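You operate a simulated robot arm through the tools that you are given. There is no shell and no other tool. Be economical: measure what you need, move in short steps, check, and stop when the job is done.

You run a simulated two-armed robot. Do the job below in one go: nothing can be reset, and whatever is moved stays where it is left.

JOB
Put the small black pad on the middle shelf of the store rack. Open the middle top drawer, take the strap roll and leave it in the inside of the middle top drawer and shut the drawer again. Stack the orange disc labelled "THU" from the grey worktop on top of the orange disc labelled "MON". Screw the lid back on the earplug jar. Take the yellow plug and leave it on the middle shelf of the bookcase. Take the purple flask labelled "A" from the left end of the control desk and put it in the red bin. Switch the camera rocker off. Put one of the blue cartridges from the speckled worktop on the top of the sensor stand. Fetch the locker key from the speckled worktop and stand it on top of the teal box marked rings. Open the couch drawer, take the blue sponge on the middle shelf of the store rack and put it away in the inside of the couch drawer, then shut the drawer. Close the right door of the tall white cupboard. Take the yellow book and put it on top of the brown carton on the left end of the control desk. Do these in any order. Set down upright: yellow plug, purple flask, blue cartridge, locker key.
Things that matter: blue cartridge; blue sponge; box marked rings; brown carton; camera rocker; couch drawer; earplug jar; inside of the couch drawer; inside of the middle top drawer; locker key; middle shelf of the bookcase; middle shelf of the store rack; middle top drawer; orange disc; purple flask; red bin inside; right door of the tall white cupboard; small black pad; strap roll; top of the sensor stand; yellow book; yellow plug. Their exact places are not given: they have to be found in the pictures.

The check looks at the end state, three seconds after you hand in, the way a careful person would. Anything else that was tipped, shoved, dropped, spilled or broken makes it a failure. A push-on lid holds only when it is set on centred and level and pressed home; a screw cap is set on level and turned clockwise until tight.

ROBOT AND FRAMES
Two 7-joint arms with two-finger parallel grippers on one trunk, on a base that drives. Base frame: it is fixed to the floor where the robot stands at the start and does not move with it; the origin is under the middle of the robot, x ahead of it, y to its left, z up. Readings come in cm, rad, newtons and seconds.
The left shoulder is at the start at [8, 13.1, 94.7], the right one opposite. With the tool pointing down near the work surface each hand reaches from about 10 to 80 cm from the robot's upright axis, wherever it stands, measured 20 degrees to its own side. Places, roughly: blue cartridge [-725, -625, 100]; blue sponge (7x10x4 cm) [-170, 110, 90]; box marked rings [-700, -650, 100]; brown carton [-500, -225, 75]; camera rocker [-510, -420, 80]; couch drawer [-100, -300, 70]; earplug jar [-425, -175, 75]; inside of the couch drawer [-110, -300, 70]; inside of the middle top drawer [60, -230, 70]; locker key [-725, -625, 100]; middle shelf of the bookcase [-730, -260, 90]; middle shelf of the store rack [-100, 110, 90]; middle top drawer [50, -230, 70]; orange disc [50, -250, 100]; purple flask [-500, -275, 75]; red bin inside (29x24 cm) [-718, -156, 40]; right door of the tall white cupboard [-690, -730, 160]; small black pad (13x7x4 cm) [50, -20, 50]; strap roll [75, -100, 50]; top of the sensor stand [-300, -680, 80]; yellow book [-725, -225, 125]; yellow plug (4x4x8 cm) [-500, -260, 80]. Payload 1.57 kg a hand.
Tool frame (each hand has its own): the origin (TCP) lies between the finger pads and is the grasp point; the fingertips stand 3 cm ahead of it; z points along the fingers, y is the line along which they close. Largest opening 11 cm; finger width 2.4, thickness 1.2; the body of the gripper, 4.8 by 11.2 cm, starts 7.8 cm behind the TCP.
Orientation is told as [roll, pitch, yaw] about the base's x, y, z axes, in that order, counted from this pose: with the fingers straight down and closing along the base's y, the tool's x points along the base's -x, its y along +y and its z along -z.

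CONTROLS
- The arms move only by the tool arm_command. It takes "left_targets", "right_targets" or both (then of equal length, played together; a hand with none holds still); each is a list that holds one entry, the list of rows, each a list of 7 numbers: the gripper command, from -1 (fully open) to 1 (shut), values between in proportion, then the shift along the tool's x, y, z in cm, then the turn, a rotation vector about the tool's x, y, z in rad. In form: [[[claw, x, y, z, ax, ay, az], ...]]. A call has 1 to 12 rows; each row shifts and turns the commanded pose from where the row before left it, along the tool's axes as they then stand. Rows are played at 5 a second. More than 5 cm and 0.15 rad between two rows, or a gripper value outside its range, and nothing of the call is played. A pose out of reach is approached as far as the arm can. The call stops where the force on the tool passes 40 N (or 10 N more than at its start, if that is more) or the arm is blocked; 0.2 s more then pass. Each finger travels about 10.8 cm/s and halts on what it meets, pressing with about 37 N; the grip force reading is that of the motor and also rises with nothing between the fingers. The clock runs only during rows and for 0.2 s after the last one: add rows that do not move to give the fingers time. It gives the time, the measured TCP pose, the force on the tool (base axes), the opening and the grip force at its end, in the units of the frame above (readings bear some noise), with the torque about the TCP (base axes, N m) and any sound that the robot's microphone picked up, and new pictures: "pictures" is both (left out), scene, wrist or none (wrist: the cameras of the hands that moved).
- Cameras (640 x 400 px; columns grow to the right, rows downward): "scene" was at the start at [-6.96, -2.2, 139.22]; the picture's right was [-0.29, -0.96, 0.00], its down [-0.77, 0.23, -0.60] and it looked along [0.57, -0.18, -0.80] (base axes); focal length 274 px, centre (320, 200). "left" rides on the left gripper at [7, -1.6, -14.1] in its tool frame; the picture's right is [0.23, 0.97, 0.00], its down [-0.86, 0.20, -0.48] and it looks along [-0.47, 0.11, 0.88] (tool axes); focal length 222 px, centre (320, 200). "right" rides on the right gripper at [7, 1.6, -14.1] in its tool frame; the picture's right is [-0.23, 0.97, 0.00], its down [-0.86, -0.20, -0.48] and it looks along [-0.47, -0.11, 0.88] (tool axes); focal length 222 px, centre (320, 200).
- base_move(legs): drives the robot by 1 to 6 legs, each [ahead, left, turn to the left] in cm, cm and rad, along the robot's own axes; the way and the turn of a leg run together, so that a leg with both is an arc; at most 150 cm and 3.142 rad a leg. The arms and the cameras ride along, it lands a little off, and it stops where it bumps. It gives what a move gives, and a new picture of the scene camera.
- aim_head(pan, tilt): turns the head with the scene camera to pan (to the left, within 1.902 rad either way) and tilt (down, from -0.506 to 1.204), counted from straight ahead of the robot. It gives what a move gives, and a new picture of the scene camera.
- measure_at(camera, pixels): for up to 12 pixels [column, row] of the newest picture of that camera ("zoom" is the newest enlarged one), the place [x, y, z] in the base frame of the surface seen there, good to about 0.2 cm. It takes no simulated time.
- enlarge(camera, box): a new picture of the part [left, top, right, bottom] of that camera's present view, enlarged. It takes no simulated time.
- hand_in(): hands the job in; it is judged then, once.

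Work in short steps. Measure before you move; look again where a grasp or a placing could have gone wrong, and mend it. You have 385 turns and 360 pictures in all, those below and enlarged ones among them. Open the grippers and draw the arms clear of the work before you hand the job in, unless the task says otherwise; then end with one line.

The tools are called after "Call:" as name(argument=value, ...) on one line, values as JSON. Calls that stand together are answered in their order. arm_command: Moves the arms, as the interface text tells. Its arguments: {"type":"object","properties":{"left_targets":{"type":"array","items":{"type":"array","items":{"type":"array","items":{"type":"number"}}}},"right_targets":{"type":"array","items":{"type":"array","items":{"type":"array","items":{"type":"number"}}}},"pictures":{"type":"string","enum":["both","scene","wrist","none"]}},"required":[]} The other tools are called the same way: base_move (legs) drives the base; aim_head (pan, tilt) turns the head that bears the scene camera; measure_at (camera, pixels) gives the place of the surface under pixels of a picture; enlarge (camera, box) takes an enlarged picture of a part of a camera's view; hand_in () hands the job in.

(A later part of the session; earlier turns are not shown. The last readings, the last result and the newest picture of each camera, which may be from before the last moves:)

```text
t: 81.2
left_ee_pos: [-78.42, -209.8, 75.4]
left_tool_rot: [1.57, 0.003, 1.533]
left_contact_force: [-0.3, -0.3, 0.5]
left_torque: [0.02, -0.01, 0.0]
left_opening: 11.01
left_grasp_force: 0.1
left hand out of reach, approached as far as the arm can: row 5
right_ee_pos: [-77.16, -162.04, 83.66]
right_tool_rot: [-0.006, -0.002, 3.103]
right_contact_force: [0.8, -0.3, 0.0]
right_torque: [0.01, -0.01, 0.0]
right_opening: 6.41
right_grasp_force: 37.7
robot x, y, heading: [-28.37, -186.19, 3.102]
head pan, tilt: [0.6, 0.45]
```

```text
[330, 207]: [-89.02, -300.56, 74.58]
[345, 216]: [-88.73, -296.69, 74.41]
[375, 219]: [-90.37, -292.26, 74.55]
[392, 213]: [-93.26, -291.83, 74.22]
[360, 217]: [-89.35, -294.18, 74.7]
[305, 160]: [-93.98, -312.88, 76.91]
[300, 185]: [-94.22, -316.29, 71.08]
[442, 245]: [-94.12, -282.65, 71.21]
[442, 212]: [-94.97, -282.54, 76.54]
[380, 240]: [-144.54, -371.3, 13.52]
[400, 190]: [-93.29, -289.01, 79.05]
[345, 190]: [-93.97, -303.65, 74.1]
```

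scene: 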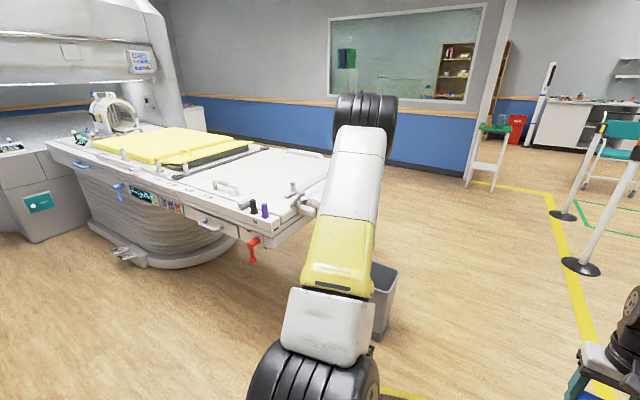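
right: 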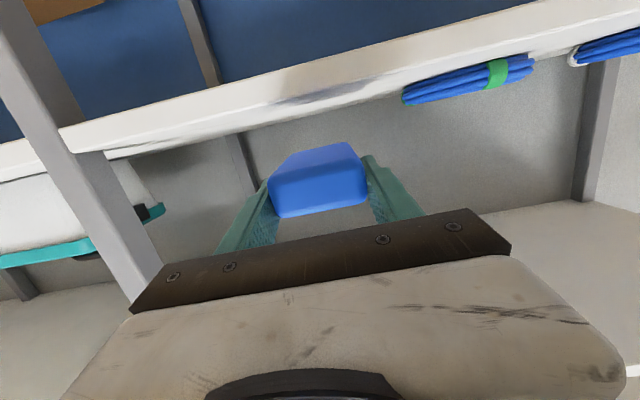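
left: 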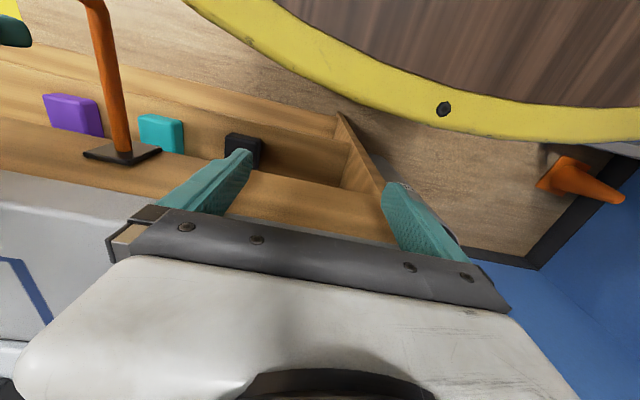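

Handle bar centre ≈(−89, −297.5, 74.5). I square the heading and strafe 86 cm to line the left hand up with it.

Call:
base_move(legs=[[0, 0, 0.041], [0, 86, 0]])

Call:
aim_head(pan=0.2, tilt=0.75)

```text
t: 86.2
left_ee_pos: [-77.11, -298.28, 75.54]
left_tool_rot: [1.569, -0.001, 1.578]
left_contact_force: [0.7, 0.1, -0.2]
left_torque: [0.0, 0.01, -0.01]
left_opening: 10.99
left_grasp_force: 0.0
right_ee_pos: [-78.05, -250.34, 83.75]
right_tool_rot: [-0.005, 0.0, -3.138]
right_contact_force: [-0.4, 0.2, -0.4]
right_torque: [-0.01, 0.02, -0.01]
right_opening: 6.4
right_grasp_force: 36.8
robot x, y, heading: [-27.88, -272.45, -3.142]
head pan, tilt: [0.6, 0.45]
```

scene: 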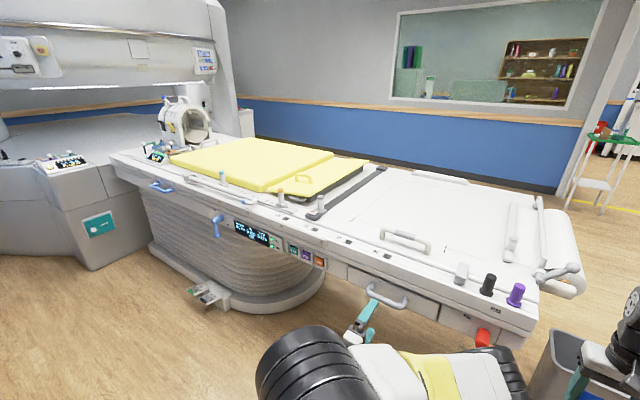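

```text
t: 87.0
left_ee_pos: [-77.29, -298.1, 75.45]
left_tool_rot: [1.569, 0.0, 1.578]
left_contact_force: [-0.7, 0.3, 0.3]
left_torque: [0.01, 0.04, -0.02]
left_opening: 11.04
left_grasp_force: 0.1
right_ee_pos: [-78.11, -250.35, 83.72]
right_tool_rot: [-0.005, -0.001, -3.138]
right_contact_force: [-0.3, 0.0, -0.2]
right_torque: [0.02, 0.01, -0.02]
right_opening: 6.41
right_grasp_force: 37.2
robot x, y, heading: [-28.13, -272.57, -3.138]
head pan, tilt: [0.201, 0.75]
```

scene: 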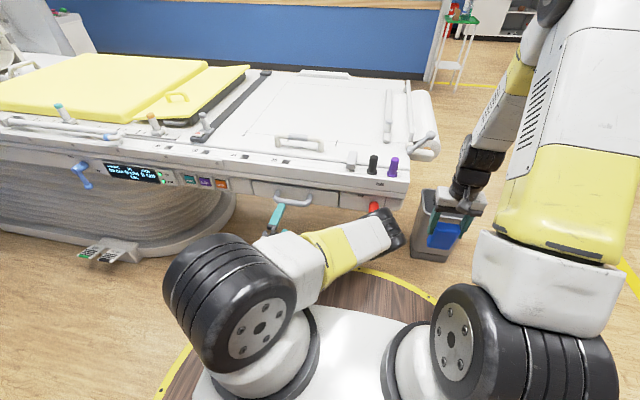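

I measure the handle and the drawer face here again.

Call:
measure_at(camera="scene", pixels=[[280, 201], [292, 204], [305, 203], [277, 193], [310, 196], [293, 190], [255, 185], [338, 200], [255, 193], [320, 204], [325, 190], [280, 182]])

```text
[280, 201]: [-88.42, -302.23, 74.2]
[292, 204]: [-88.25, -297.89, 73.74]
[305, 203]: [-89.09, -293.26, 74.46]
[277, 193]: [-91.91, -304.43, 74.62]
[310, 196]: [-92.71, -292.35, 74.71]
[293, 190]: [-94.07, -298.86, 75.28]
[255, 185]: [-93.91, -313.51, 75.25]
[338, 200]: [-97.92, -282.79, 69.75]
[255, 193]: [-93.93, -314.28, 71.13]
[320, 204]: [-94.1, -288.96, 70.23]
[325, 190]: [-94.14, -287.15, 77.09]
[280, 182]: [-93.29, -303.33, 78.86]
```

Bar at x≈−88.8, z≈74. Left hand goes down 1.2, forward 12, and closes.

Call:
arm_command(left_targets=[[[-1, 0, -1.2, 3, 0, 0, 0], [-1, 0, 0, 3, 0, 0, 0], [-1, 0, 0, 3, 0, 0, 0], [-1, 0, 0, 3, 0, 0, 0], [1, 0, 0, 0, 0, 0, 0], [1, 0, 0, 0, 0, 0, 0], [1, 0, 0, 0, 0, 0, 0], [1, 0, 0, 0, 0, 0, 0], [1, 0, 0, -2, 0, 0, 0], [1, 0, 0, -2, 0, 0, 0]]], pictures="scene")

```text
t: 88.9
left_ee_pos: [-88.89, -298.23, 73.64]
left_tool_rot: [1.556, -0.001, 1.579]
left_contact_force: [-1.1, -0.5, -6.0]
left_torque: [-0.16, -0.02, -0.27]
left_opening: 2.19
left_grasp_force: 34.5
right_ee_pos: [-78.04, -250.35, 83.7]
right_tool_rot: [-0.005, 0.0, -3.136]
right_contact_force: [-0.1, 0.0, -0.7]
right_torque: [-0.02, -0.03, -0.01]
right_opening: 6.38
right_grasp_force: 36.8
robot x, y, heading: [-28.19, -272.22, -3.141]
head pan, tilt: [0.201, 0.75]
stopped in row 9 (left hand): the force on the tool passed its limit at 42 N (the readings are from after the stop); the commanded pose is now the measured one
```

scene: 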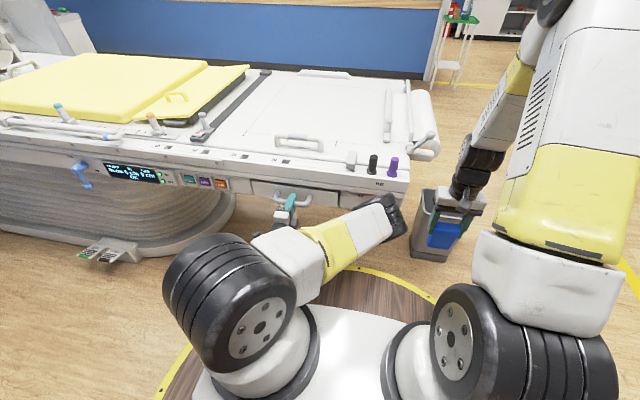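

The bar is gripped; the pull was too abrupt. I pull in slow 0.7 cm steps.

Call:
arm_command(left_targets=[[[1, 0, 0, -0.4, 0, 0, 0], [1, 0, 0, -0.5, 0, 0, 0], [1, 0, 0, -0.6, 0, 0, 0], [1, 0, 0, -0.7, 0, 0, 0], [1, 0, 0, -0.7, 0, 0, 0], [1, 0, 0, -0.7, 0, 0, 0], [1, 0, 0, -0.7, 0, 0, 0], [1, 0, 0, -0.7, 0, 0, 0], [1, 0, 0, -0.7, 0, 0, 0], [1, 0, 0, -0.7, 0, 0, 0], [1, 0, 0, -0.7, 0, 0, 0], [1, 0, 0, -0.7, 0, 0, 0]]], pictures="none")

```text
t: 91.5
left_ee_pos: [-81.27, -298.17, 73.69]
left_tool_rot: [1.551, -0.004, 1.582]
left_contact_force: [-0.2, -8.3, -39.0]
left_torque: [-0.5, -0.03, 0.7]
left_opening: 2.18
left_grasp_force: 35.1
right_ee_pos: [-77.98, -250.34, 83.65]
right_tool_rot: [-0.007, 0.001, -3.137]
right_contact_force: [-0.3, -0.7, -0.4]
right_torque: [0.0, 0.01, -0.01]
right_opening: 6.39
right_grasp_force: 37.0
robot x, y, heading: [-28.32, -272.3, -3.139]
head pan, tilt: [0.201, 0.75]
```

It opens (7.6 cm so far), but a downward load built up; I ease the hand down slightly and continue.

Call:
arm_command(left_targets=[[[1, 0, -0.2, -0.3, 0, 0, 0], [1, 0, -0.2, -0.5, 0, 0, 0], [1, 0, 0, -0.6, 0, 0, 0], [1, 0, 0, -0.7, 0, 0, 0], [1, 0, 0, -0.7, 0, 0, 0], [1, 0, 0, -0.7, 0, 0, 0], [1, 0, 0, -0.7, 0, 0, 0], [1, 0, 0, -0.7, 0, 0, 0]]], pictures="scene")

```text
t: 93.3
left_ee_pos: [-76.81, -297.94, 73.64]
left_tool_rot: [1.556, -0.001, 1.586]
left_contact_force: [-0.4, -25.2, 6.6]
left_torque: [-0.19, 0.0, 0.11]
left_opening: 2.19
left_grasp_force: 34.8
left hand out of reach, approached as far as the arm can: row 8
right_ee_pos: [-78.14, -250.25, 83.67]
right_tool_rot: [-0.006, 0.0, -3.138]
right_contact_force: [0.6, 0.6, -0.7]
right_torque: [-0.01, -0.01, -0.02]
right_opening: 6.39
right_grasp_force: 37.3
robot x, y, heading: [-27.71, -273.09, -3.141]
head pan, tilt: [0.201, 0.75]
```

scene: 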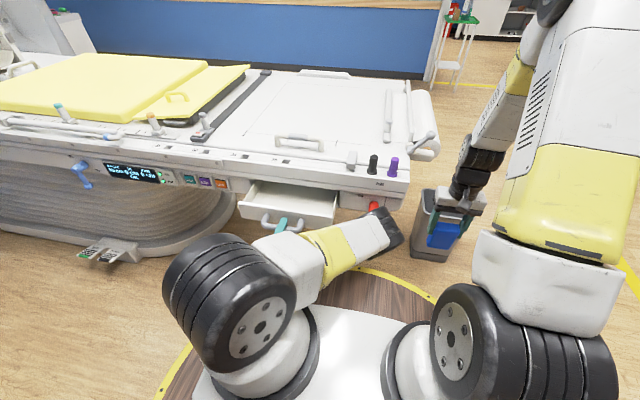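

Open about 12 cm. I draw it a further 8 cm by backing the base.

Call:
base_move(legs=[[-8, 0, 0]])

```text
t: 94.3
left_ee_pos: [-68.86, -297.64, 73.56]
left_tool_rot: [1.556, -0.004, 1.584]
left_contact_force: [-0.7, -24.4, 4.6]
left_torque: [-0.19, 0.03, 0.23]
left_opening: 2.2
left_grasp_force: 33.9
right_ee_pos: [-69.95, -250.32, 83.67]
right_tool_rot: [-0.007, 0.001, -3.139]
right_contact_force: [-0.8, 0.0, 0.4]
right_torque: [0.01, -0.02, 0.01]
right_opening: 6.38
right_grasp_force: 37.0
robot x, y, heading: [-20.15, -272.56, -3.137]
head pan, tilt: [0.201, 0.75]
```

scene: 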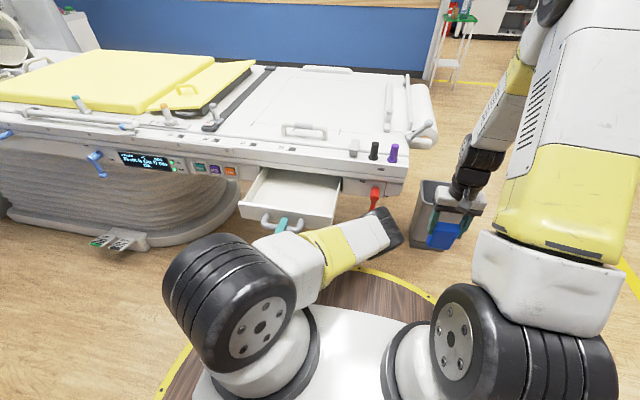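

Now 20 cm open. I measure the drawer's inside and rim.

Call:
measure_at(camera="scene", pixels=[[295, 190], [280, 200], [320, 205], [300, 180], [250, 200], [290, 212], [335, 195], [250, 185], [338, 218], [265, 172], [338, 180], [310, 195]])

```text
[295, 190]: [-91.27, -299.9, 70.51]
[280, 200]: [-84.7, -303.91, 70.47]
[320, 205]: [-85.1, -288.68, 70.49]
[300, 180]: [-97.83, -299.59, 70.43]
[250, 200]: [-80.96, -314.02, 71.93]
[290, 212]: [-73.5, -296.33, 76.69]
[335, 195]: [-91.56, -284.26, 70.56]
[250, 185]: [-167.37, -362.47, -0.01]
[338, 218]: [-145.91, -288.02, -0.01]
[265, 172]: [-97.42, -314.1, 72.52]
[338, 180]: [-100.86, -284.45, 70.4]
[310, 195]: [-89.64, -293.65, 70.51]
```

I check the base rim's radius for clearance behind, before backing away.

Call:
measure_at(camera="scene", pixels=[[375, 270], [430, 298], [160, 392], [620, 268], [185, 370]])

```text
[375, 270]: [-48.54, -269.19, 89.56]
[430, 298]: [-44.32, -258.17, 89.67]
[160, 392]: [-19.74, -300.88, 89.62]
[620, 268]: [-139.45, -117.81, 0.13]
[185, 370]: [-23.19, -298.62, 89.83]
```

Rim radius is ~28.5, so there's room. I release the handle, back 6 cm, then move the left hand aside to the left.

Call:
arm_command(left_targets=[[[-0.5, 0, 0, 0, 0, 0, 0], [-1, 0, 0, 0, 0, 0, 0], [-1, 0, 0, 0, 0, 0, 0], [-1, 0, 0, 0, 0, 0, 0]]], pictures="none")

Call:
base_move(legs=[[-8, 0, 0]])

Call:
arm_command(left_targets=[[[-1, 4, 0, 0, 0, 0, 0], [-1, 4, 0, 0, 0, 0, 0], [-1, 4, 0, 0, 0, 0, 0], [-1, 4, 0, 0, 0, 0, 0], [-1, 4, 0, 0, 0, 0, 0]]], right_targets=[[[1, -1, 0, -1, 0, -0.14, 0], [1, -1, 0, -1, 0, -0.14, 0], [1, -1, 0, -1, 0, -0.14, 0], [1, -1, 0, -1, 0, -0.14, 0], [1, -1, 0, -1, 0, -0.14, 0]]], pictures="none")

```text
t: 95.3
left_ee_pos: [-68.99, -297.81, 73.75]
left_tool_rot: [1.556, -0.002, 1.586]
left_contact_force: [-0.2, -0.3, -0.7]
left_torque: [0.01, 0.0, 0.01]
left_opening: 11.01
left_grasp_force: 0.0
right_ee_pos: [-70.1, -250.22, 83.71]
right_tool_rot: [-0.005, -0.001, -3.139]
right_contact_force: [0.1, 0.5, -0.5]
right_torque: [-0.01, 0.01, 0.02]
right_opening: 6.4
right_grasp_force: 37.1
robot x, y, heading: [-20.23, -272.46, -3.137]
head pan, tilt: [0.201, 0.75]
```

```text
t: 96.4
left_ee_pos: [-60.98, -297.65, 73.67]
left_tool_rot: [1.556, 0.0, 1.581]
left_contact_force: [-0.6, 0.6, -0.2]
left_torque: [-0.01, -0.01, 0.0]
left_opening: 11.0
left_grasp_force: 0.1
right_ee_pos: [-62.03, -250.16, 83.66]
right_tool_rot: [-0.006, 0.001, -3.14]
right_contact_force: [-0.5, -0.1, -0.2]
right_torque: [-0.03, 0.01, 0.02]
right_opening: 6.38
right_grasp_force: 37.1
robot x, y, heading: [-12.36, -272.9, -3.14]
head pan, tilt: [0.201, 0.75]
```

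scene: 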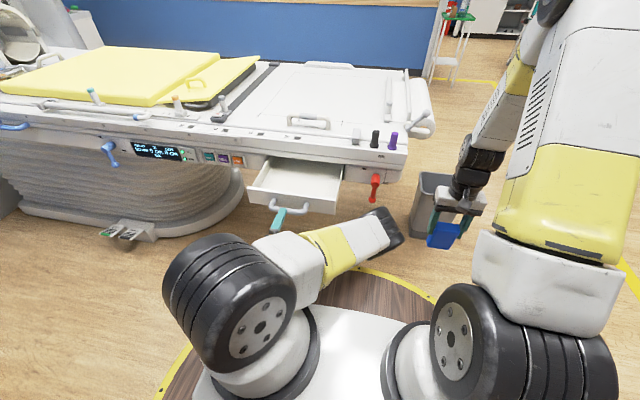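

```text
t: 97.6
left_ee_pos: [-65.88, -316.04, 74.33]
left_tool_rot: [1.553, 0.0, 1.588]
left_contact_force: [0.3, -0.8, -0.8]
left_torque: [-0.02, -0.01, 0.04]
left_opening: 10.97
left_grasp_force: 0.1
left hand out of reach, approached as far as the arm can: row 1, 2, 3, 4, 5
right_ee_pos: [-65.28, -250.21, 89.93]
right_tool_rot: [-0.007, -0.701, -3.134]
right_contact_force: [0.6, -0.2, -0.4]
right_torque: [0.02, -0.01, 0.0]
right_opening: 6.39
right_grasp_force: 37.2
robot x, y, heading: [-12.2, -272.76, -3.141]
head pan, tilt: [0.201, 0.75]
```

Left hand is aside. I strafe 32 cm left so the right hand with the sponge comes beside the open drawer.

Call:
base_move(legs=[[0, 32, 0]])

Call:
arm_command(right_targets=[[[1, 0, 3, 0, 0, -0.1, 0], [1, 0, 3, 0, 0, -0.1, 0], [1, 0, 2.5, 0, 0, -0.1, 0], [1, 0, 2.5, 0, 0, 0, 0]]], pictures="both")

```text
t: 99.7
left_ee_pos: [-65.87, -348.39, 74.41]
left_tool_rot: [1.554, -0.001, 1.587]
left_contact_force: [-1.3, -0.2, -0.3]
left_torque: [0.0, 0.02, 0.0]
left_opening: 10.99
left_grasp_force: 0.2
right_ee_pos: [-65.29, -282.73, 89.69]
right_tool_rot: [-0.006, -0.698, -3.134]
right_contact_force: [-0.2, -0.6, -0.5]
right_torque: [0.0, 0.0, 0.01]
right_opening: 6.4
right_grasp_force: 36.8
robot x, y, heading: [-12.32, -304.92, -3.141]
head pan, tilt: [0.201, 0.75]
```

scene: 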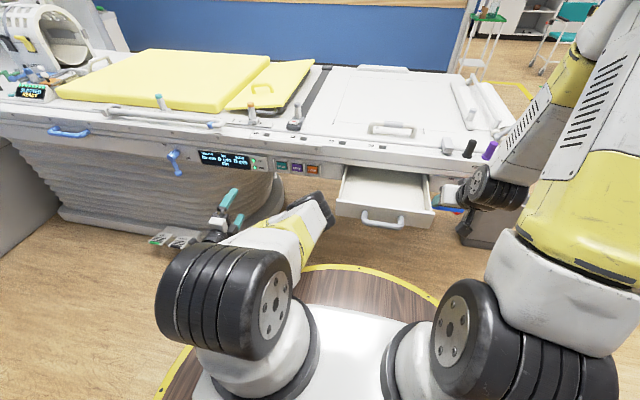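

```text
t: 100.7
left_ee_pos: [-65.79, -348.33, 74.47]
left_tool_rot: [1.554, -0.002, 1.587]
left_contact_force: [-0.5, -0.1, -0.7]
left_torque: [-0.02, 0.0, 0.01]
left_opening: 11.01
left_grasp_force: 0.1
right_ee_pos: [-68.72, -293.72, 89.29]
right_tool_rot: [-0.01, -0.999, -3.132]
right_contact_force: [0.0, 0.4, 0.4]
right_torque: [0.02, 0.0, 0.0]
right_opening: 6.39
right_grasp_force: 37.1
right hand out of reach, approached as far as the arm can: row 1, 2, 3
robot x, y, heading: [-12.16, -304.62, -3.137]
head pan, tilt: [0.201, 0.75]
```

scene: 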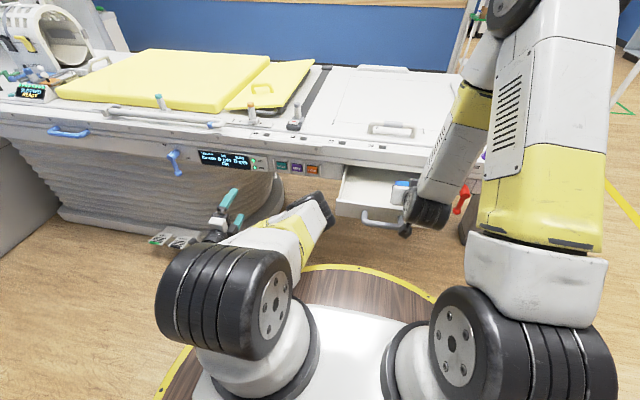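
right: 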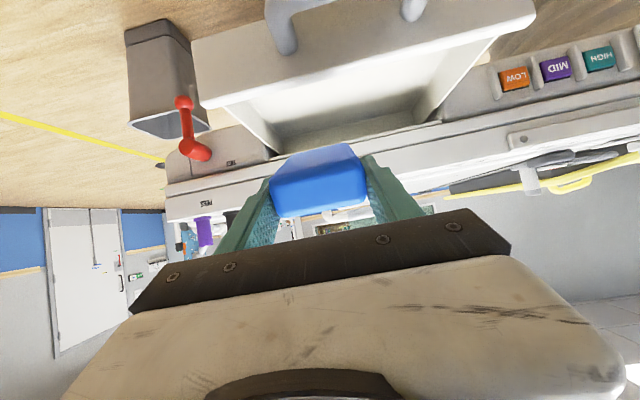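

The drawer is just ahead and below the sponge. I lower diagonally into it to about x −82.5, z 77.6.

Call:
arm_command(right_targets=[[[1, 0.48, 0.2, 3.59, 0, 0, 0], [1, 0.48, 0.2, 3.59, 0, 0, 0], [1, 0.48, 0.2, 3.59, 0, 0, 0], [1, 0.48, 0.2, 3.59, 0, 0, 0], [1, 0.48, 0.2, 3.59, 0, 0, 0]]], pictures="both")

```text
t: 101.9
left_ee_pos: [-65.73, -348.38, 74.47]
left_tool_rot: [1.553, -0.002, 1.589]
left_contact_force: [0.4, 0.9, -1.8]
left_torque: [-0.01, -0.03, -0.01]
left_opening: 11.0
left_grasp_force: 0.1
right_ee_pos: [-82.47, -294.42, 77.7]
right_tool_rot: [-0.01, -1.001, -3.13]
right_contact_force: [-0.7, 0.0, 0.8]
right_torque: [0.01, 0.01, 0.04]
right_opening: 6.38
right_grasp_force: 37.6
robot x, y, heading: [-11.65, -304.91, -3.139]
head pan, tilt: [0.201, 0.75]
```

scene: 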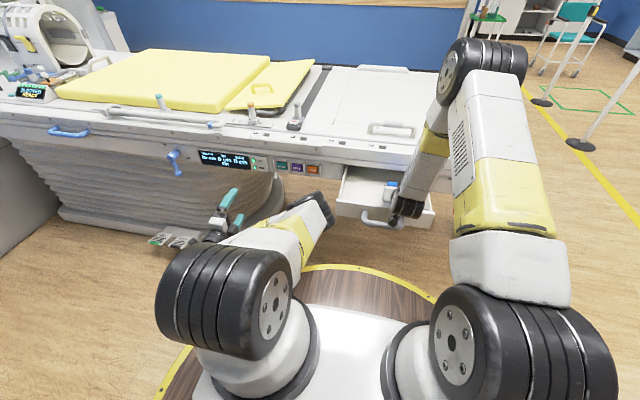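
right: 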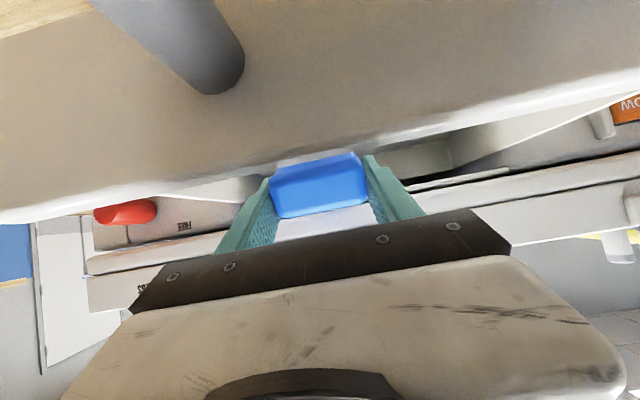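

The sponge is inside the drawer. I open, wait, and withdraw along the tool axis.

Call:
arm_command(right_targets=[[[1, 0, 0, 0.5, 0, 0, 0], [-0.2, 0, 0, 0, 0, 0, 0], [-0.7, 0, 0, 0, 0, 0, 0], [-0.7, 0, 0, 0, 0, 0, 0], [-0.7, 0, 0, -2, 0, 0, 0], [-0.7, 0, 0, -4, 0, 0, 0], [-0.7, 0, 0, -4, 0, 0, 0], [-0.7, 0, 0, -4, 0, 0, 0], [-0.7, 0, 0, -4, 0, 0, 0]]], pictures="scene")

```text
t: 103.9
left_ee_pos: [-65.75, -348.3, 74.45]
left_tool_rot: [1.554, -0.002, 1.588]
left_contact_force: [-0.4, 0.0, 0.8]
left_torque: [0.02, 0.0, -0.03]
left_opening: 10.98
left_grasp_force: 0.1
right_ee_pos: [-67.49, -294.45, 87.1]
right_tool_rot: [-0.011, -1.0, -3.13]
right_contact_force: [0.2, -0.5, 0.1]
right_torque: [-0.02, -0.01, 0.03]
right_opening: 9.36
right_grasp_force: 0.1
robot x, y, heading: [-12.03, -304.81, -3.139]
head pan, tilt: [0.201, 0.75]
```

scene: 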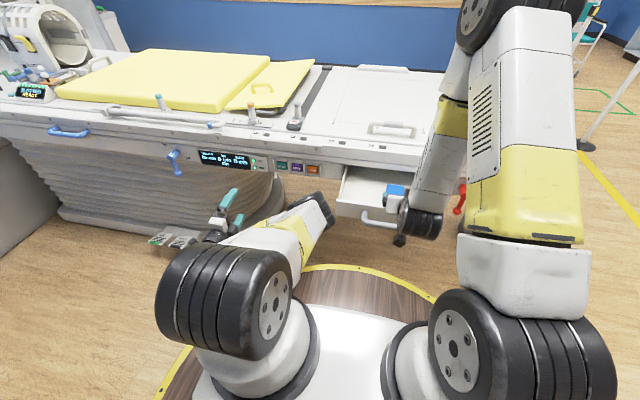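

I move the right hand aside to its right and check the sponge's lie.

Call:
arm_command(right_targets=[[[-0.7, -1, -4, -1, 0, 0.1, 0], [-0.7, 0, -4, 0, 0, 0.1, 0], [-0.7, 0, -4, 0, 0, 0.1, 0], [-0.7, 0, -4, 0, 0, 0.1, 0], [-0.7, 0, -4, 0, 0, 0.1, 0]]], pictures="none")

Call:
enlarge(camera="scene", box=[320, 130, 480, 240])

```text
t: 105.1
left_ee_pos: [-65.81, -348.42, 74.41]
left_tool_rot: [1.553, -0.002, 1.59]
left_contact_force: [-0.2, -1.0, -0.8]
left_torque: [0.0, 0.03, -0.03]
left_opening: 11.01
left_grasp_force: 0.1
right_ee_pos: [-67.25, -274.56, 88.36]
right_tool_rot: [-0.005, -0.499, -3.135]
right_contact_force: [0.4, -0.1, 0.4]
right_torque: [0.04, 0.02, -0.01]
right_opening: 9.35
right_grasp_force: 0.1
robot x, y, heading: [-12.1, -305.19, -3.135]
head pan, tilt: [0.201, 0.75]
```

```text
3.64 times, centred on (400, 185) of scene
```

zoom: 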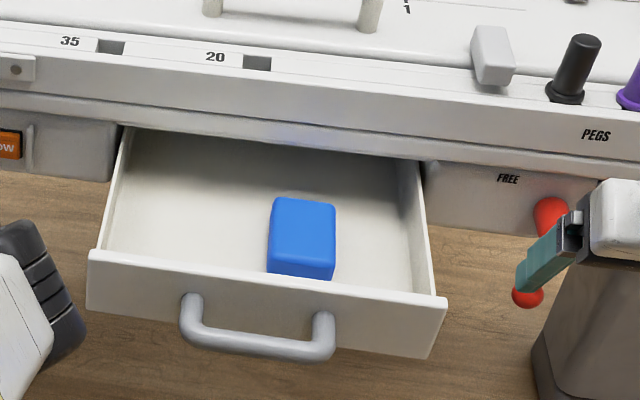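

The sponge lies flat in the drawer. I shut the left fingers, back 5 cm and strafe right to line up with the handle for pushing.

Call:
base_move(legs=[[-5, 0, 0], [0, -49, 0]])

Call:
arm_command(left_targets=[[[1, 0, 0, 0, 0, 0, 0], [1, 0, 0, 0, 0, 0, 0], [1, 0, 0, 0, 0, 0, 0], [1, 0, 0, 0, 0, 0, 0], [1, 0, 0, 0, 0, 0, 0]]], pictures="none")

```text
t: 108.5
left_ee_pos: [-60.77, -300.31, 74.39]
left_tool_rot: [1.554, -0.001, 1.597]
left_contact_force: [-0.5, -0.5, 0.2]
left_torque: [0.0, 0.0, -0.01]
left_opening: 11.0
left_grasp_force: 0.0
right_ee_pos: [-62.88, -226.39, 88.42]
right_tool_rot: [-0.007, -0.498, -3.13]
right_contact_force: [-0.9, 0.4, 0.4]
right_torque: [-0.01, 0.01, -0.01]
right_opening: 9.36
right_grasp_force: 0.1
robot x, y, heading: [-7.0, -256.43, -3.132]
head pan, tilt: [0.201, 0.75]
```

scene: 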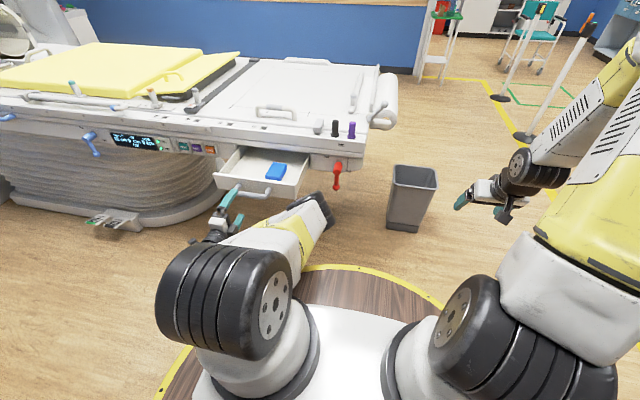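

```text
t: 109.7
left_ee_pos: [-60.81, -300.26, 74.33]
left_tool_rot: [1.552, -0.001, 1.598]
left_contact_force: [-0.3, 0.1, 0.4]
left_torque: [0.02, -0.01, 0.0]
left_opening: 0.0
left_grasp_force: 20.9
right_ee_pos: [-62.8, -226.39, 88.32]
right_tool_rot: [-0.007, -0.499, -3.129]
right_contact_force: [-0.4, 0.7, -0.1]
right_torque: [0.04, 0.0, 0.03]
right_opening: 9.36
right_grasp_force: 0.2
robot x, y, heading: [-7.15, -256.48, -3.134]
head pan, tilt: [0.201, 0.75]
```

Fingers shut, tips 4 cm before the bar. I drive ahead 22 cm to push the drawer in, then finish with the arm.

Call:
base_move(legs=[[22, 0, 0]])

Call:
arm_command(left_targets=[[[1, 0, 0, 0.7, 0, 0, 0], [1, 0, 0, 0.7, 0, 0, 0], [1, 0, 0, 0.7, 0, 0, 0], [1, 0, 0, 0.7, 0, 0, 0], [1, 0, 0, 0.7, 0, 0, 0]]], pictures="none")

Call:
enlarge(camera="scene", box=[140, 100, 420, 275])

```text
t: 111.4
left_ee_pos: [-82.07, -301.02, 74.45]
left_tool_rot: [1.553, -0.003, 1.606]
left_contact_force: [0.0, 0.0, 0.3]
left_torque: [-0.02, -0.01, 0.02]
left_opening: 0.0
left_grasp_force: 21.4
right_ee_pos: [-84.72, -227.24, 88.44]
right_tool_rot: [-0.007, -0.498, -3.118]
right_contact_force: [0.4, 0.0, 0.6]
right_torque: [0.02, 0.0, 0.02]
right_opening: 9.34
right_grasp_force: 0.1
robot x, y, heading: [-29.08, -256.8, -3.127]
head pan, tilt: [0.201, 0.75]
```

scene: 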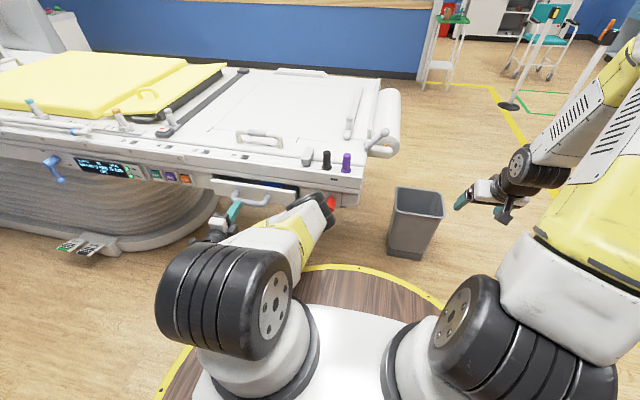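

```text
t: 112.6
left_ee_pos: [-85.27, -301.07, 74.32]
left_tool_rot: [1.553, 0.0, 1.606]
left_contact_force: [22.0, 9.6, 6.0]
left_torque: [0.08, 0.04, -0.48]
left_opening: 0.0
left_grasp_force: 21.3
right_ee_pos: [-84.69, -227.2, 88.43]
right_tool_rot: [-0.006, -0.501, -3.119]
right_contact_force: [0.1, 0.6, 0.2]
right_torque: [0.01, -0.01, 0.0]
right_opening: 9.36
right_grasp_force: 0.1
robot x, y, heading: [-29.18, -256.54, -3.12]
head pan, tilt: [0.201, 0.75]
```

```text
2.29 times, centred on (280, 188) of scene
```

zoom: 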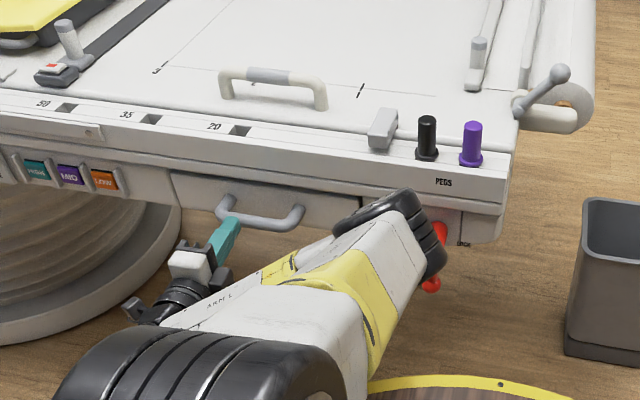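

It met a stop (22 N). I check that the drawer face is flush (x −93.9 originally).

Call:
measure_at(camera="zoom", pixels=[[320, 200], [200, 190], [130, 190], [340, 215], [290, 195]])

```text
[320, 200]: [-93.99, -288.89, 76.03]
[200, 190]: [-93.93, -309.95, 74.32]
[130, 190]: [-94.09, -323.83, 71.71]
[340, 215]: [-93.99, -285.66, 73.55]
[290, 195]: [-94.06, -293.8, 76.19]
```

Flush and shut. I back off, drive clear of the couch to open floor, and turn round to face the bench with the ramps where the strap roll should be.

Call:
base_move(legs=[[-15, 0, 0], [0, -148, 0], [22, 0, 0], [0, 0, -3.13]])

Call:
aim_head(pan=0, tilt=0.5)

```text
t: 129.8
left_ee_pos: [23.12, -66.89, 74.39]
left_tool_rot: [1.554, -0.002, -1.616]
left_contact_force: [-0.5, -0.3, 0.3]
left_torque: [0.03, 0.0, 0.0]
left_opening: 0.0
left_grasp_force: 21.4
right_ee_pos: [16.49, -140.48, 88.36]
right_tool_rot: [-0.008, -0.498, -0.059]
right_contact_force: [0.4, -0.9, -0.6]
right_torque: [0.03, 0.01, -0.01]
right_opening: 9.34
right_grasp_force: 0.0
robot x, y, heading: [-36.71, -106.71, -0.063]
head pan, tilt: [0.201, 0.75]
```

scene: 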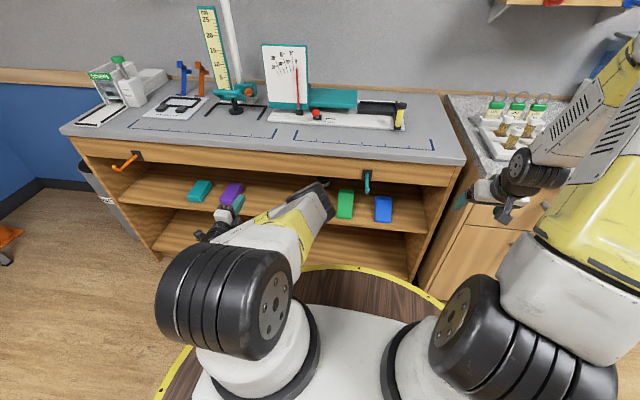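

```text
t: 130.5
left_ee_pos: [23.15, -66.92, 74.32]
left_tool_rot: [1.555, -0.001, -1.615]
left_contact_force: [0.3, -0.4, 0.0]
left_torque: [0.01, 0.0, -0.02]
left_opening: 0.02
left_grasp_force: 20.6
right_ee_pos: [16.45, -140.58, 88.36]
right_tool_rot: [-0.008, -0.499, -0.06]
right_contact_force: [0.2, 0.0, -0.1]
right_torque: [-0.02, -0.02, 0.0]
right_opening: 9.34
right_grasp_force: 0.0
robot x, y, heading: [-36.6, -106.63, -0.063]
head pan, tilt: [0.0, 0.499]
```

scene: 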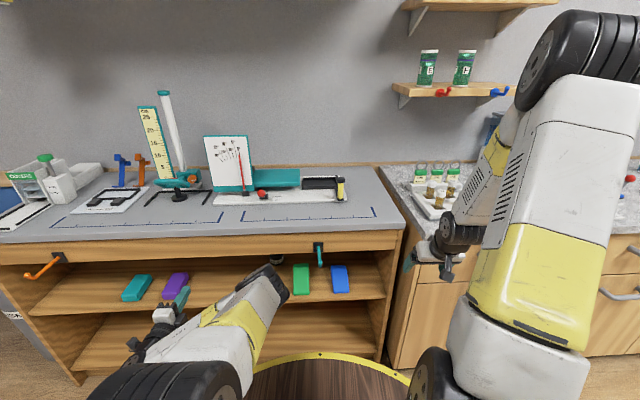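

Something dark lies on the shelf at (265,270), behind the left elbow. I enlarge.

Call:
enlarge(camera="scene", box=[190, 230, 350, 330])

```text
4.00 times, centred on (270, 280) of scene
```

zoom: 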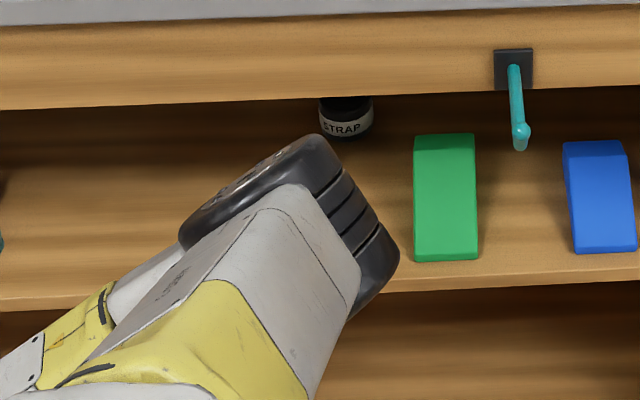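

Call:
measure_at(camera="zoom", pixels=[[345, 118], [345, 131], [325, 128], [365, 128], [345, 108], [345, 138], [372, 120], [319, 120], [400, 150], [445, 145], [300, 125], [470, 110]])

```text
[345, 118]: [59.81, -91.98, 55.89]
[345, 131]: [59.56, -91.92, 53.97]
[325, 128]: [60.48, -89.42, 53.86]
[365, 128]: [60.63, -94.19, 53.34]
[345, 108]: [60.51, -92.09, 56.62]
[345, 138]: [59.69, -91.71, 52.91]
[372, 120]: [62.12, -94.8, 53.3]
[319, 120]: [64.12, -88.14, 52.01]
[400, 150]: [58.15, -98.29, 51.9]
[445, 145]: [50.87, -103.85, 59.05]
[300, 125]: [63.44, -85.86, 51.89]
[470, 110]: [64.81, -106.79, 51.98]
```

The strap roll stands at about (63, −92), z 52–57, deep on the shelf. I first fold the left hand back to pointing down near the body, and pitch the right hand nearly level.

Call:
arm_command(left_targets=[[[-1, 0, 0, 0, 0.08637, 0.08637, -0.08637], [-1, 0, 0, 0, 0.08637, 0.08637, -0.08637], [-1, 0, 0, 0, 0.08637, 0.08637, -0.08637], [-1, 0, 0, 0, 0.08637, 0.08637, -0.08637], [-1, 0, 0, 0, 0.08637, 0.08637, -0.08637], [-1, 0, 0, 0, 0.08637, 0.08637, -0.08637], [-1, 0, 0, 0, 0.08637, 0.08637, -0.08637], [-1, 0, 0, 0, 0.08637, 0.08637, -0.08637], [-1, 0, 0, 0, 0.08637, 0.08637, -0.08637], [-1, 0, 0, 0, 0.08637, 0.08637, -0.08637], [-1, 0, 0, 0, 0.08637, 0.08637, -0.08637], [-1, 0, 0, 0, 0.08637, 0.08637, -0.08637]]], right_targets=[[[-0.8, 2, 1, 1, 0, -0.12, 0], [-0.8, 2, 1, 1, 0, -0.12, 0], [-0.8, 2, 1, 1, 0, -0.12, 0], [-0.8, 2, 1, 1, 0, -0.12, 0], [-0.8, 2, 1, 1, 0, -0.12, 0], [-0.8, 2, 1, 0, 0, -0.12, 0], [-0.8, 3, 1, 0, 0, 0, 0], [-0.8, 3, 1, 0, 0, 0, 0], [-0.8, 3, 1, 0, 0, 0, 0], [-0.8, 3, 1, 0, 0, 0, 0], [-0.8, 3, 1, 0, 0, 0, 0], [-0.8, 3, 0, 0, 0, 0, 0]]], pictures="none")

Call:
arm_command(left_targets=[[[-1, 0, 0, 0, 0.08637, 0.08637, -0.08637], [-1, 0, 0, 0, 0.08637, 0.08637, -0.08637], [-1, 4, -3, 0, 0, 0, 0], [-1, 4, -3, 0, 0, 0, 0], [-1, 4, -3, 0, 0, 0, 0], [-1, 4, -3, 0, 0, 0, 0], [-1, 4, -3, 0, 0, 0, 0]]], pictures="scene")

Call:
measure_at(camera="scene", pixels=[[200, 262], [200, 255], [100, 268], [280, 250], [318, 262], [320, 247]])

```text
t: 133.3
left_ee_pos: [23.29, -66.85, 74.25]
left_tool_rot: [0.18, -0.14, -0.234]
left_contact_force: [0.1, -0.3, -0.3]
left_torque: [-0.05, 0.01, 0.0]
left_opening: 10.99
left_grasp_force: 0.0
right_ee_pos: [7.84, -129.71, 62.81]
right_tool_rot: [0.0, -1.239, -0.064]
right_contact_force: [-0.2, -0.2, -0.1]
right_torque: [0.0, 0.02, -0.04]
right_opening: 9.92
right_grasp_force: 0.0
robot x, y, heading: [-36.87, -106.8, -0.067]
head pan, tilt: [0.0, 0.499]
stopped in row 12 (right hand): the arm was blocked; the commanded pose is now the measured one
```

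```text
t: 134.9
left_ee_pos: [2.25, -80.99, 74.75]
left_tool_rot: [-0.005, 0.018, -0.044]
left_contact_force: [0.4, 0.4, -0.3]
left_torque: [-0.01, -0.02, 0.01]
left_opening: 11.02
left_grasp_force: 0.0
right_ee_pos: [7.83, -129.78, 62.67]
right_tool_rot: [-0.005, -1.239, -0.062]
right_contact_force: [-0.2, -0.4, 0.7]
right_torque: [0.0, -0.01, -0.03]
right_opening: 9.87
right_grasp_force: 0.0
robot x, y, heading: [-36.35, -106.64, -0.059]
head pan, tilt: [0.0, 0.499]
```

scene: 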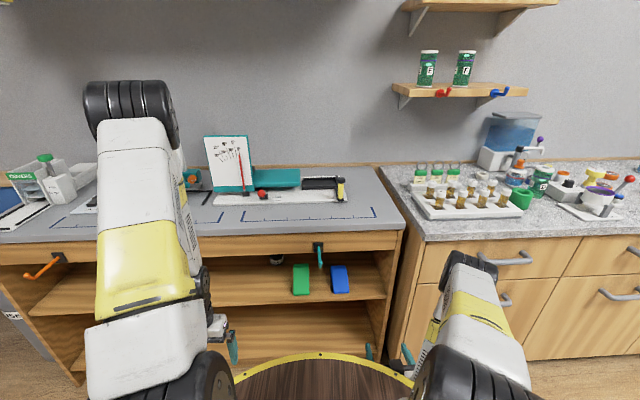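

```text
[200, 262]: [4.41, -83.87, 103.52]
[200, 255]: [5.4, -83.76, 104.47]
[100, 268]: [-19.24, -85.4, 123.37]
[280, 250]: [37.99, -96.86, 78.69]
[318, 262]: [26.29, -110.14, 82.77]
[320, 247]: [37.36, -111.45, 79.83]
```

Right hand is near level at (7.8,−129.8,62.7). I square the base, strafe 35 cm left, then lower and extend the hand to roll height.

Call:
base_move(legs=[[0, 0, 0.061], [0, 35, 0]])

Call:
arm_command(right_targets=[[[-0.7, 0, 0, 3, 0, 0, 0], [-0.7, 1, 0, 3, 0, 0, 0], [-0.7, 2.5, 0, 0, 0, 0, 0], [-0.7, 2, 0, 1.1, 0, 0, 0]]], pictures="none")

```text
t: 137.6
left_ee_pos: [0.69, -43.66, 74.82]
left_tool_rot: [-0.004, 0.017, 0.02]
left_contact_force: [-0.1, -0.2, -0.4]
left_torque: [-0.03, 0.0, 0.01]
left_opening: 10.99
left_grasp_force: 0.1
right_ee_pos: [9.29, -92.23, 62.72]
right_tool_rot: [-0.006, -1.241, 0.005]
right_contact_force: [0.7, 0.6, -0.2]
right_torque: [-0.01, 0.0, 0.03]
right_opening: 9.88
right_grasp_force: 0.1
robot x, y, heading: [-36.89, -71.96, -0.001]
head pan, tilt: [0.0, 0.499]
```

scene: 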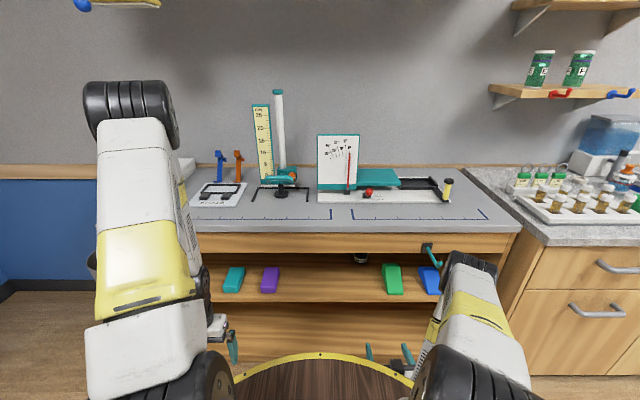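

```text
t: 138.6
left_ee_pos: [0.69, -43.76, 74.8]
left_tool_rot: [-0.005, 0.017, 0.019]
left_contact_force: [-0.4, -0.3, 0.2]
left_torque: [-0.01, 0.01, 0.01]
left_opening: 11.01
left_grasp_force: 0.1
right_ee_pos: [14.36, -92.15, 55.28]
right_tool_rot: [-0.007, -1.24, 0.005]
right_contact_force: [0.0, -0.5, 0.4]
right_torque: [-0.01, -0.01, 0.04]
right_opening: 9.35
right_grasp_force: 0.1
robot x, y, heading: [-36.53, -71.67, 0.005]
head pan, tilt: [0.0, 0.499]
```

Aligned with the roll at y −92. I drive 30 cm ahead into the shelf opening.

Call:
base_move(legs=[[29, 0, 0]])

Call:
arm_command(right_targets=[[[-0.7, 0, 0, 0, 0, 0, 0]]], pictures="wrist")

```text
t: 140.6
left_ee_pos: [29.45, -43.65, 75.0]
left_tool_rot: [-0.006, 0.013, 0.019]
left_contact_force: [-0.8, -0.6, 0.3]
left_torque: [-0.02, 0.02, -0.02]
left_opening: 10.99
left_grasp_force: 0.0
right_ee_pos: [43.31, -92.0, 55.59]
right_tool_rot: [-0.013, -1.246, 0.008]
right_contact_force: [0.1, 0.2, -0.2]
right_torque: [0.0, 0.0, 0.0]
right_opening: 9.37
right_grasp_force: 0.0
robot x, y, heading: [-7.96, -71.97, 0.003]
head pan, tilt: [0.0, 0.499]
```

scene: 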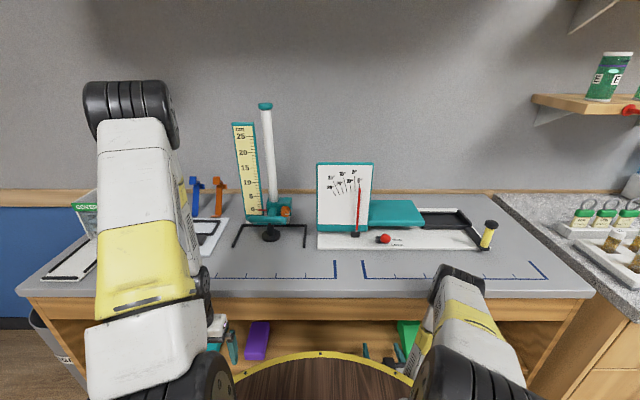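

```text
t: 141.0
left_ee_pos: [29.46, -43.62, 74.94]
left_tool_rot: [-0.005, 0.013, 0.018]
left_contact_force: [0.6, -0.3, -0.1]
left_torque: [0.01, 0.04, -0.01]
left_opening: 11.0
left_grasp_force: 0.0
right_ee_pos: [43.37, -92.05, 55.59]
right_tool_rot: [-0.016, -1.247, 0.012]
right_contact_force: [-0.9, 0.2, 0.2]
right_torque: [-0.03, 0.01, 0.0]
right_opening: 9.38
right_grasp_force: 0.0
robot x, y, heading: [-7.42, -71.76, 0.0]
head pan, tilt: [0.0, 0.499]
```

right: 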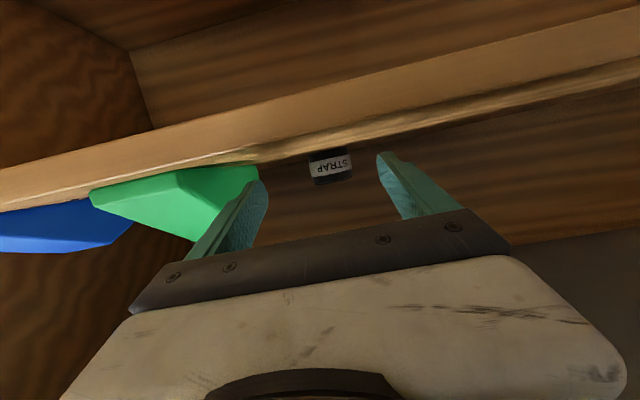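

The roll shows between the fingers at (330,165). I extend 18.6 cm level and close.

Call:
arm_command(right_targets=[[[-0.7, -1.1, 0, 3.56, 0, 0, 0], [-0.7, -1.1, 0, 3.56, 0, 0, 0], [-0.7, -1.1, 0, 3.56, 0, 0, 0], [-0.7, -1.1, 0, 3.56, 0, 0, 0], [-0.7, -1.1, 0, 3.56, 0, 0, 0], [0, 0, 0, 0, 0, 0, 0], [1, 0, 0, 0, 0, 0, 0], [1, 0, 0, 0, 0, 0, 0], [1, 0, 0, 0, 0, 0, 0]]], pictures="wrist")

```text
t: 141.6
left_ee_pos: [29.29, -43.8, 75.03]
left_tool_rot: [-0.005, 0.014, 0.013]
left_contact_force: [0.1, -0.3, 0.6]
left_torque: [0.0, 0.01, 0.0]
left_opening: 10.99
left_grasp_force: 0.0
right_ee_pos: [46.83, -92.66, 54.12]
right_tool_rot: [0.004, -1.214, -0.025]
right_contact_force: [-3.9, 2.6, 7.3]
right_torque: [-0.34, -0.11, -0.1]
right_opening: 9.17
right_grasp_force: 0.1
robot x, y, heading: [-7.95, -71.97, -0.01]
head pan, tilt: [0.0, 0.499]
stopped in row 2 (right hand): the force on the tool passed its limit at 209 N (the readings are from after the stop); the commanded pose is now the measured one
```

right: 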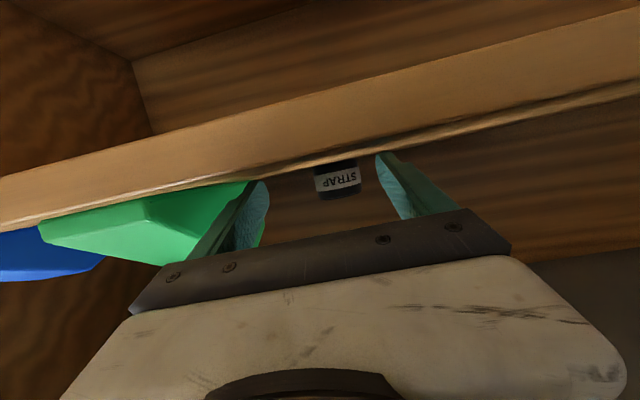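

A hard contact stopped it near x 46.8. I look for what touched, from the scene camera tilted down.

Call:
aim_head(pan=-0.25, tilt=0.95)

Call:
enlarge(camera="right", box=[160, 130, 480, 290])

Call:
measure_at(camera="right", pixels=[[230, 195], [240, 184], [200, 200], [160, 240], [140, 215], [258, 186], [60, 240], [250, 215], [336, 170], [300, 162], [220, 188], [120, 245]])

```text
t: 142.5
left_ee_pos: [29.25, -43.86, 75.06]
left_tool_rot: [-0.006, 0.013, 0.012]
left_contact_force: [0.3, 0.7, -0.1]
left_torque: [0.0, -0.02, -0.01]
left_opening: 10.98
left_grasp_force: 0.0
right_ee_pos: [46.87, -92.58, 54.2]
right_tool_rot: [0.004, -1.214, -0.024]
right_contact_force: [-16.4, 1.9, 22.1]
right_torque: [-1.0, -0.18, -0.79]
right_opening: 9.23
right_grasp_force: 0.0
robot x, y, heading: [-8.11, -71.82, -0.003]
head pan, tilt: [-0.25, 0.949]
```

scene: 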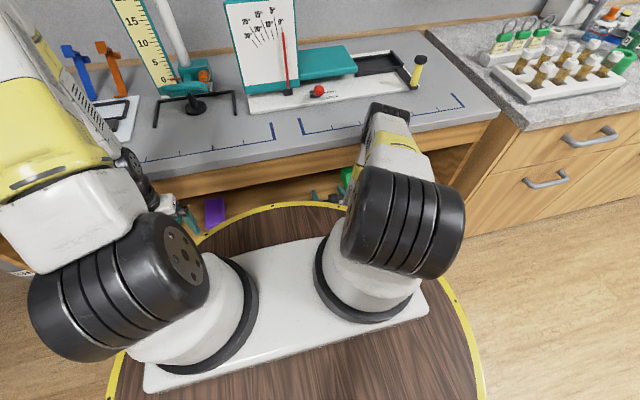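

```text
2.00 times, centred on (320, 210) of right
```

zoom: 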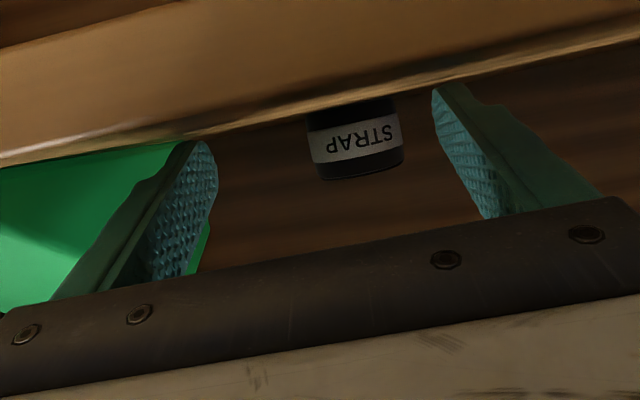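

```text
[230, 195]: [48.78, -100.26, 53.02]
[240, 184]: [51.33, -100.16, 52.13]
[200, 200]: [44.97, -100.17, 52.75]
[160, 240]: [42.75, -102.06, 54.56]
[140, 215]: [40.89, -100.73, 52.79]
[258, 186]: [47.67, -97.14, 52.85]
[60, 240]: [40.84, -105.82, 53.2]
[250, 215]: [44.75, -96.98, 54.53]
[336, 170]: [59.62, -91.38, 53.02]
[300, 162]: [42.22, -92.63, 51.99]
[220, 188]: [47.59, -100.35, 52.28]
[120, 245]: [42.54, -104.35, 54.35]
```

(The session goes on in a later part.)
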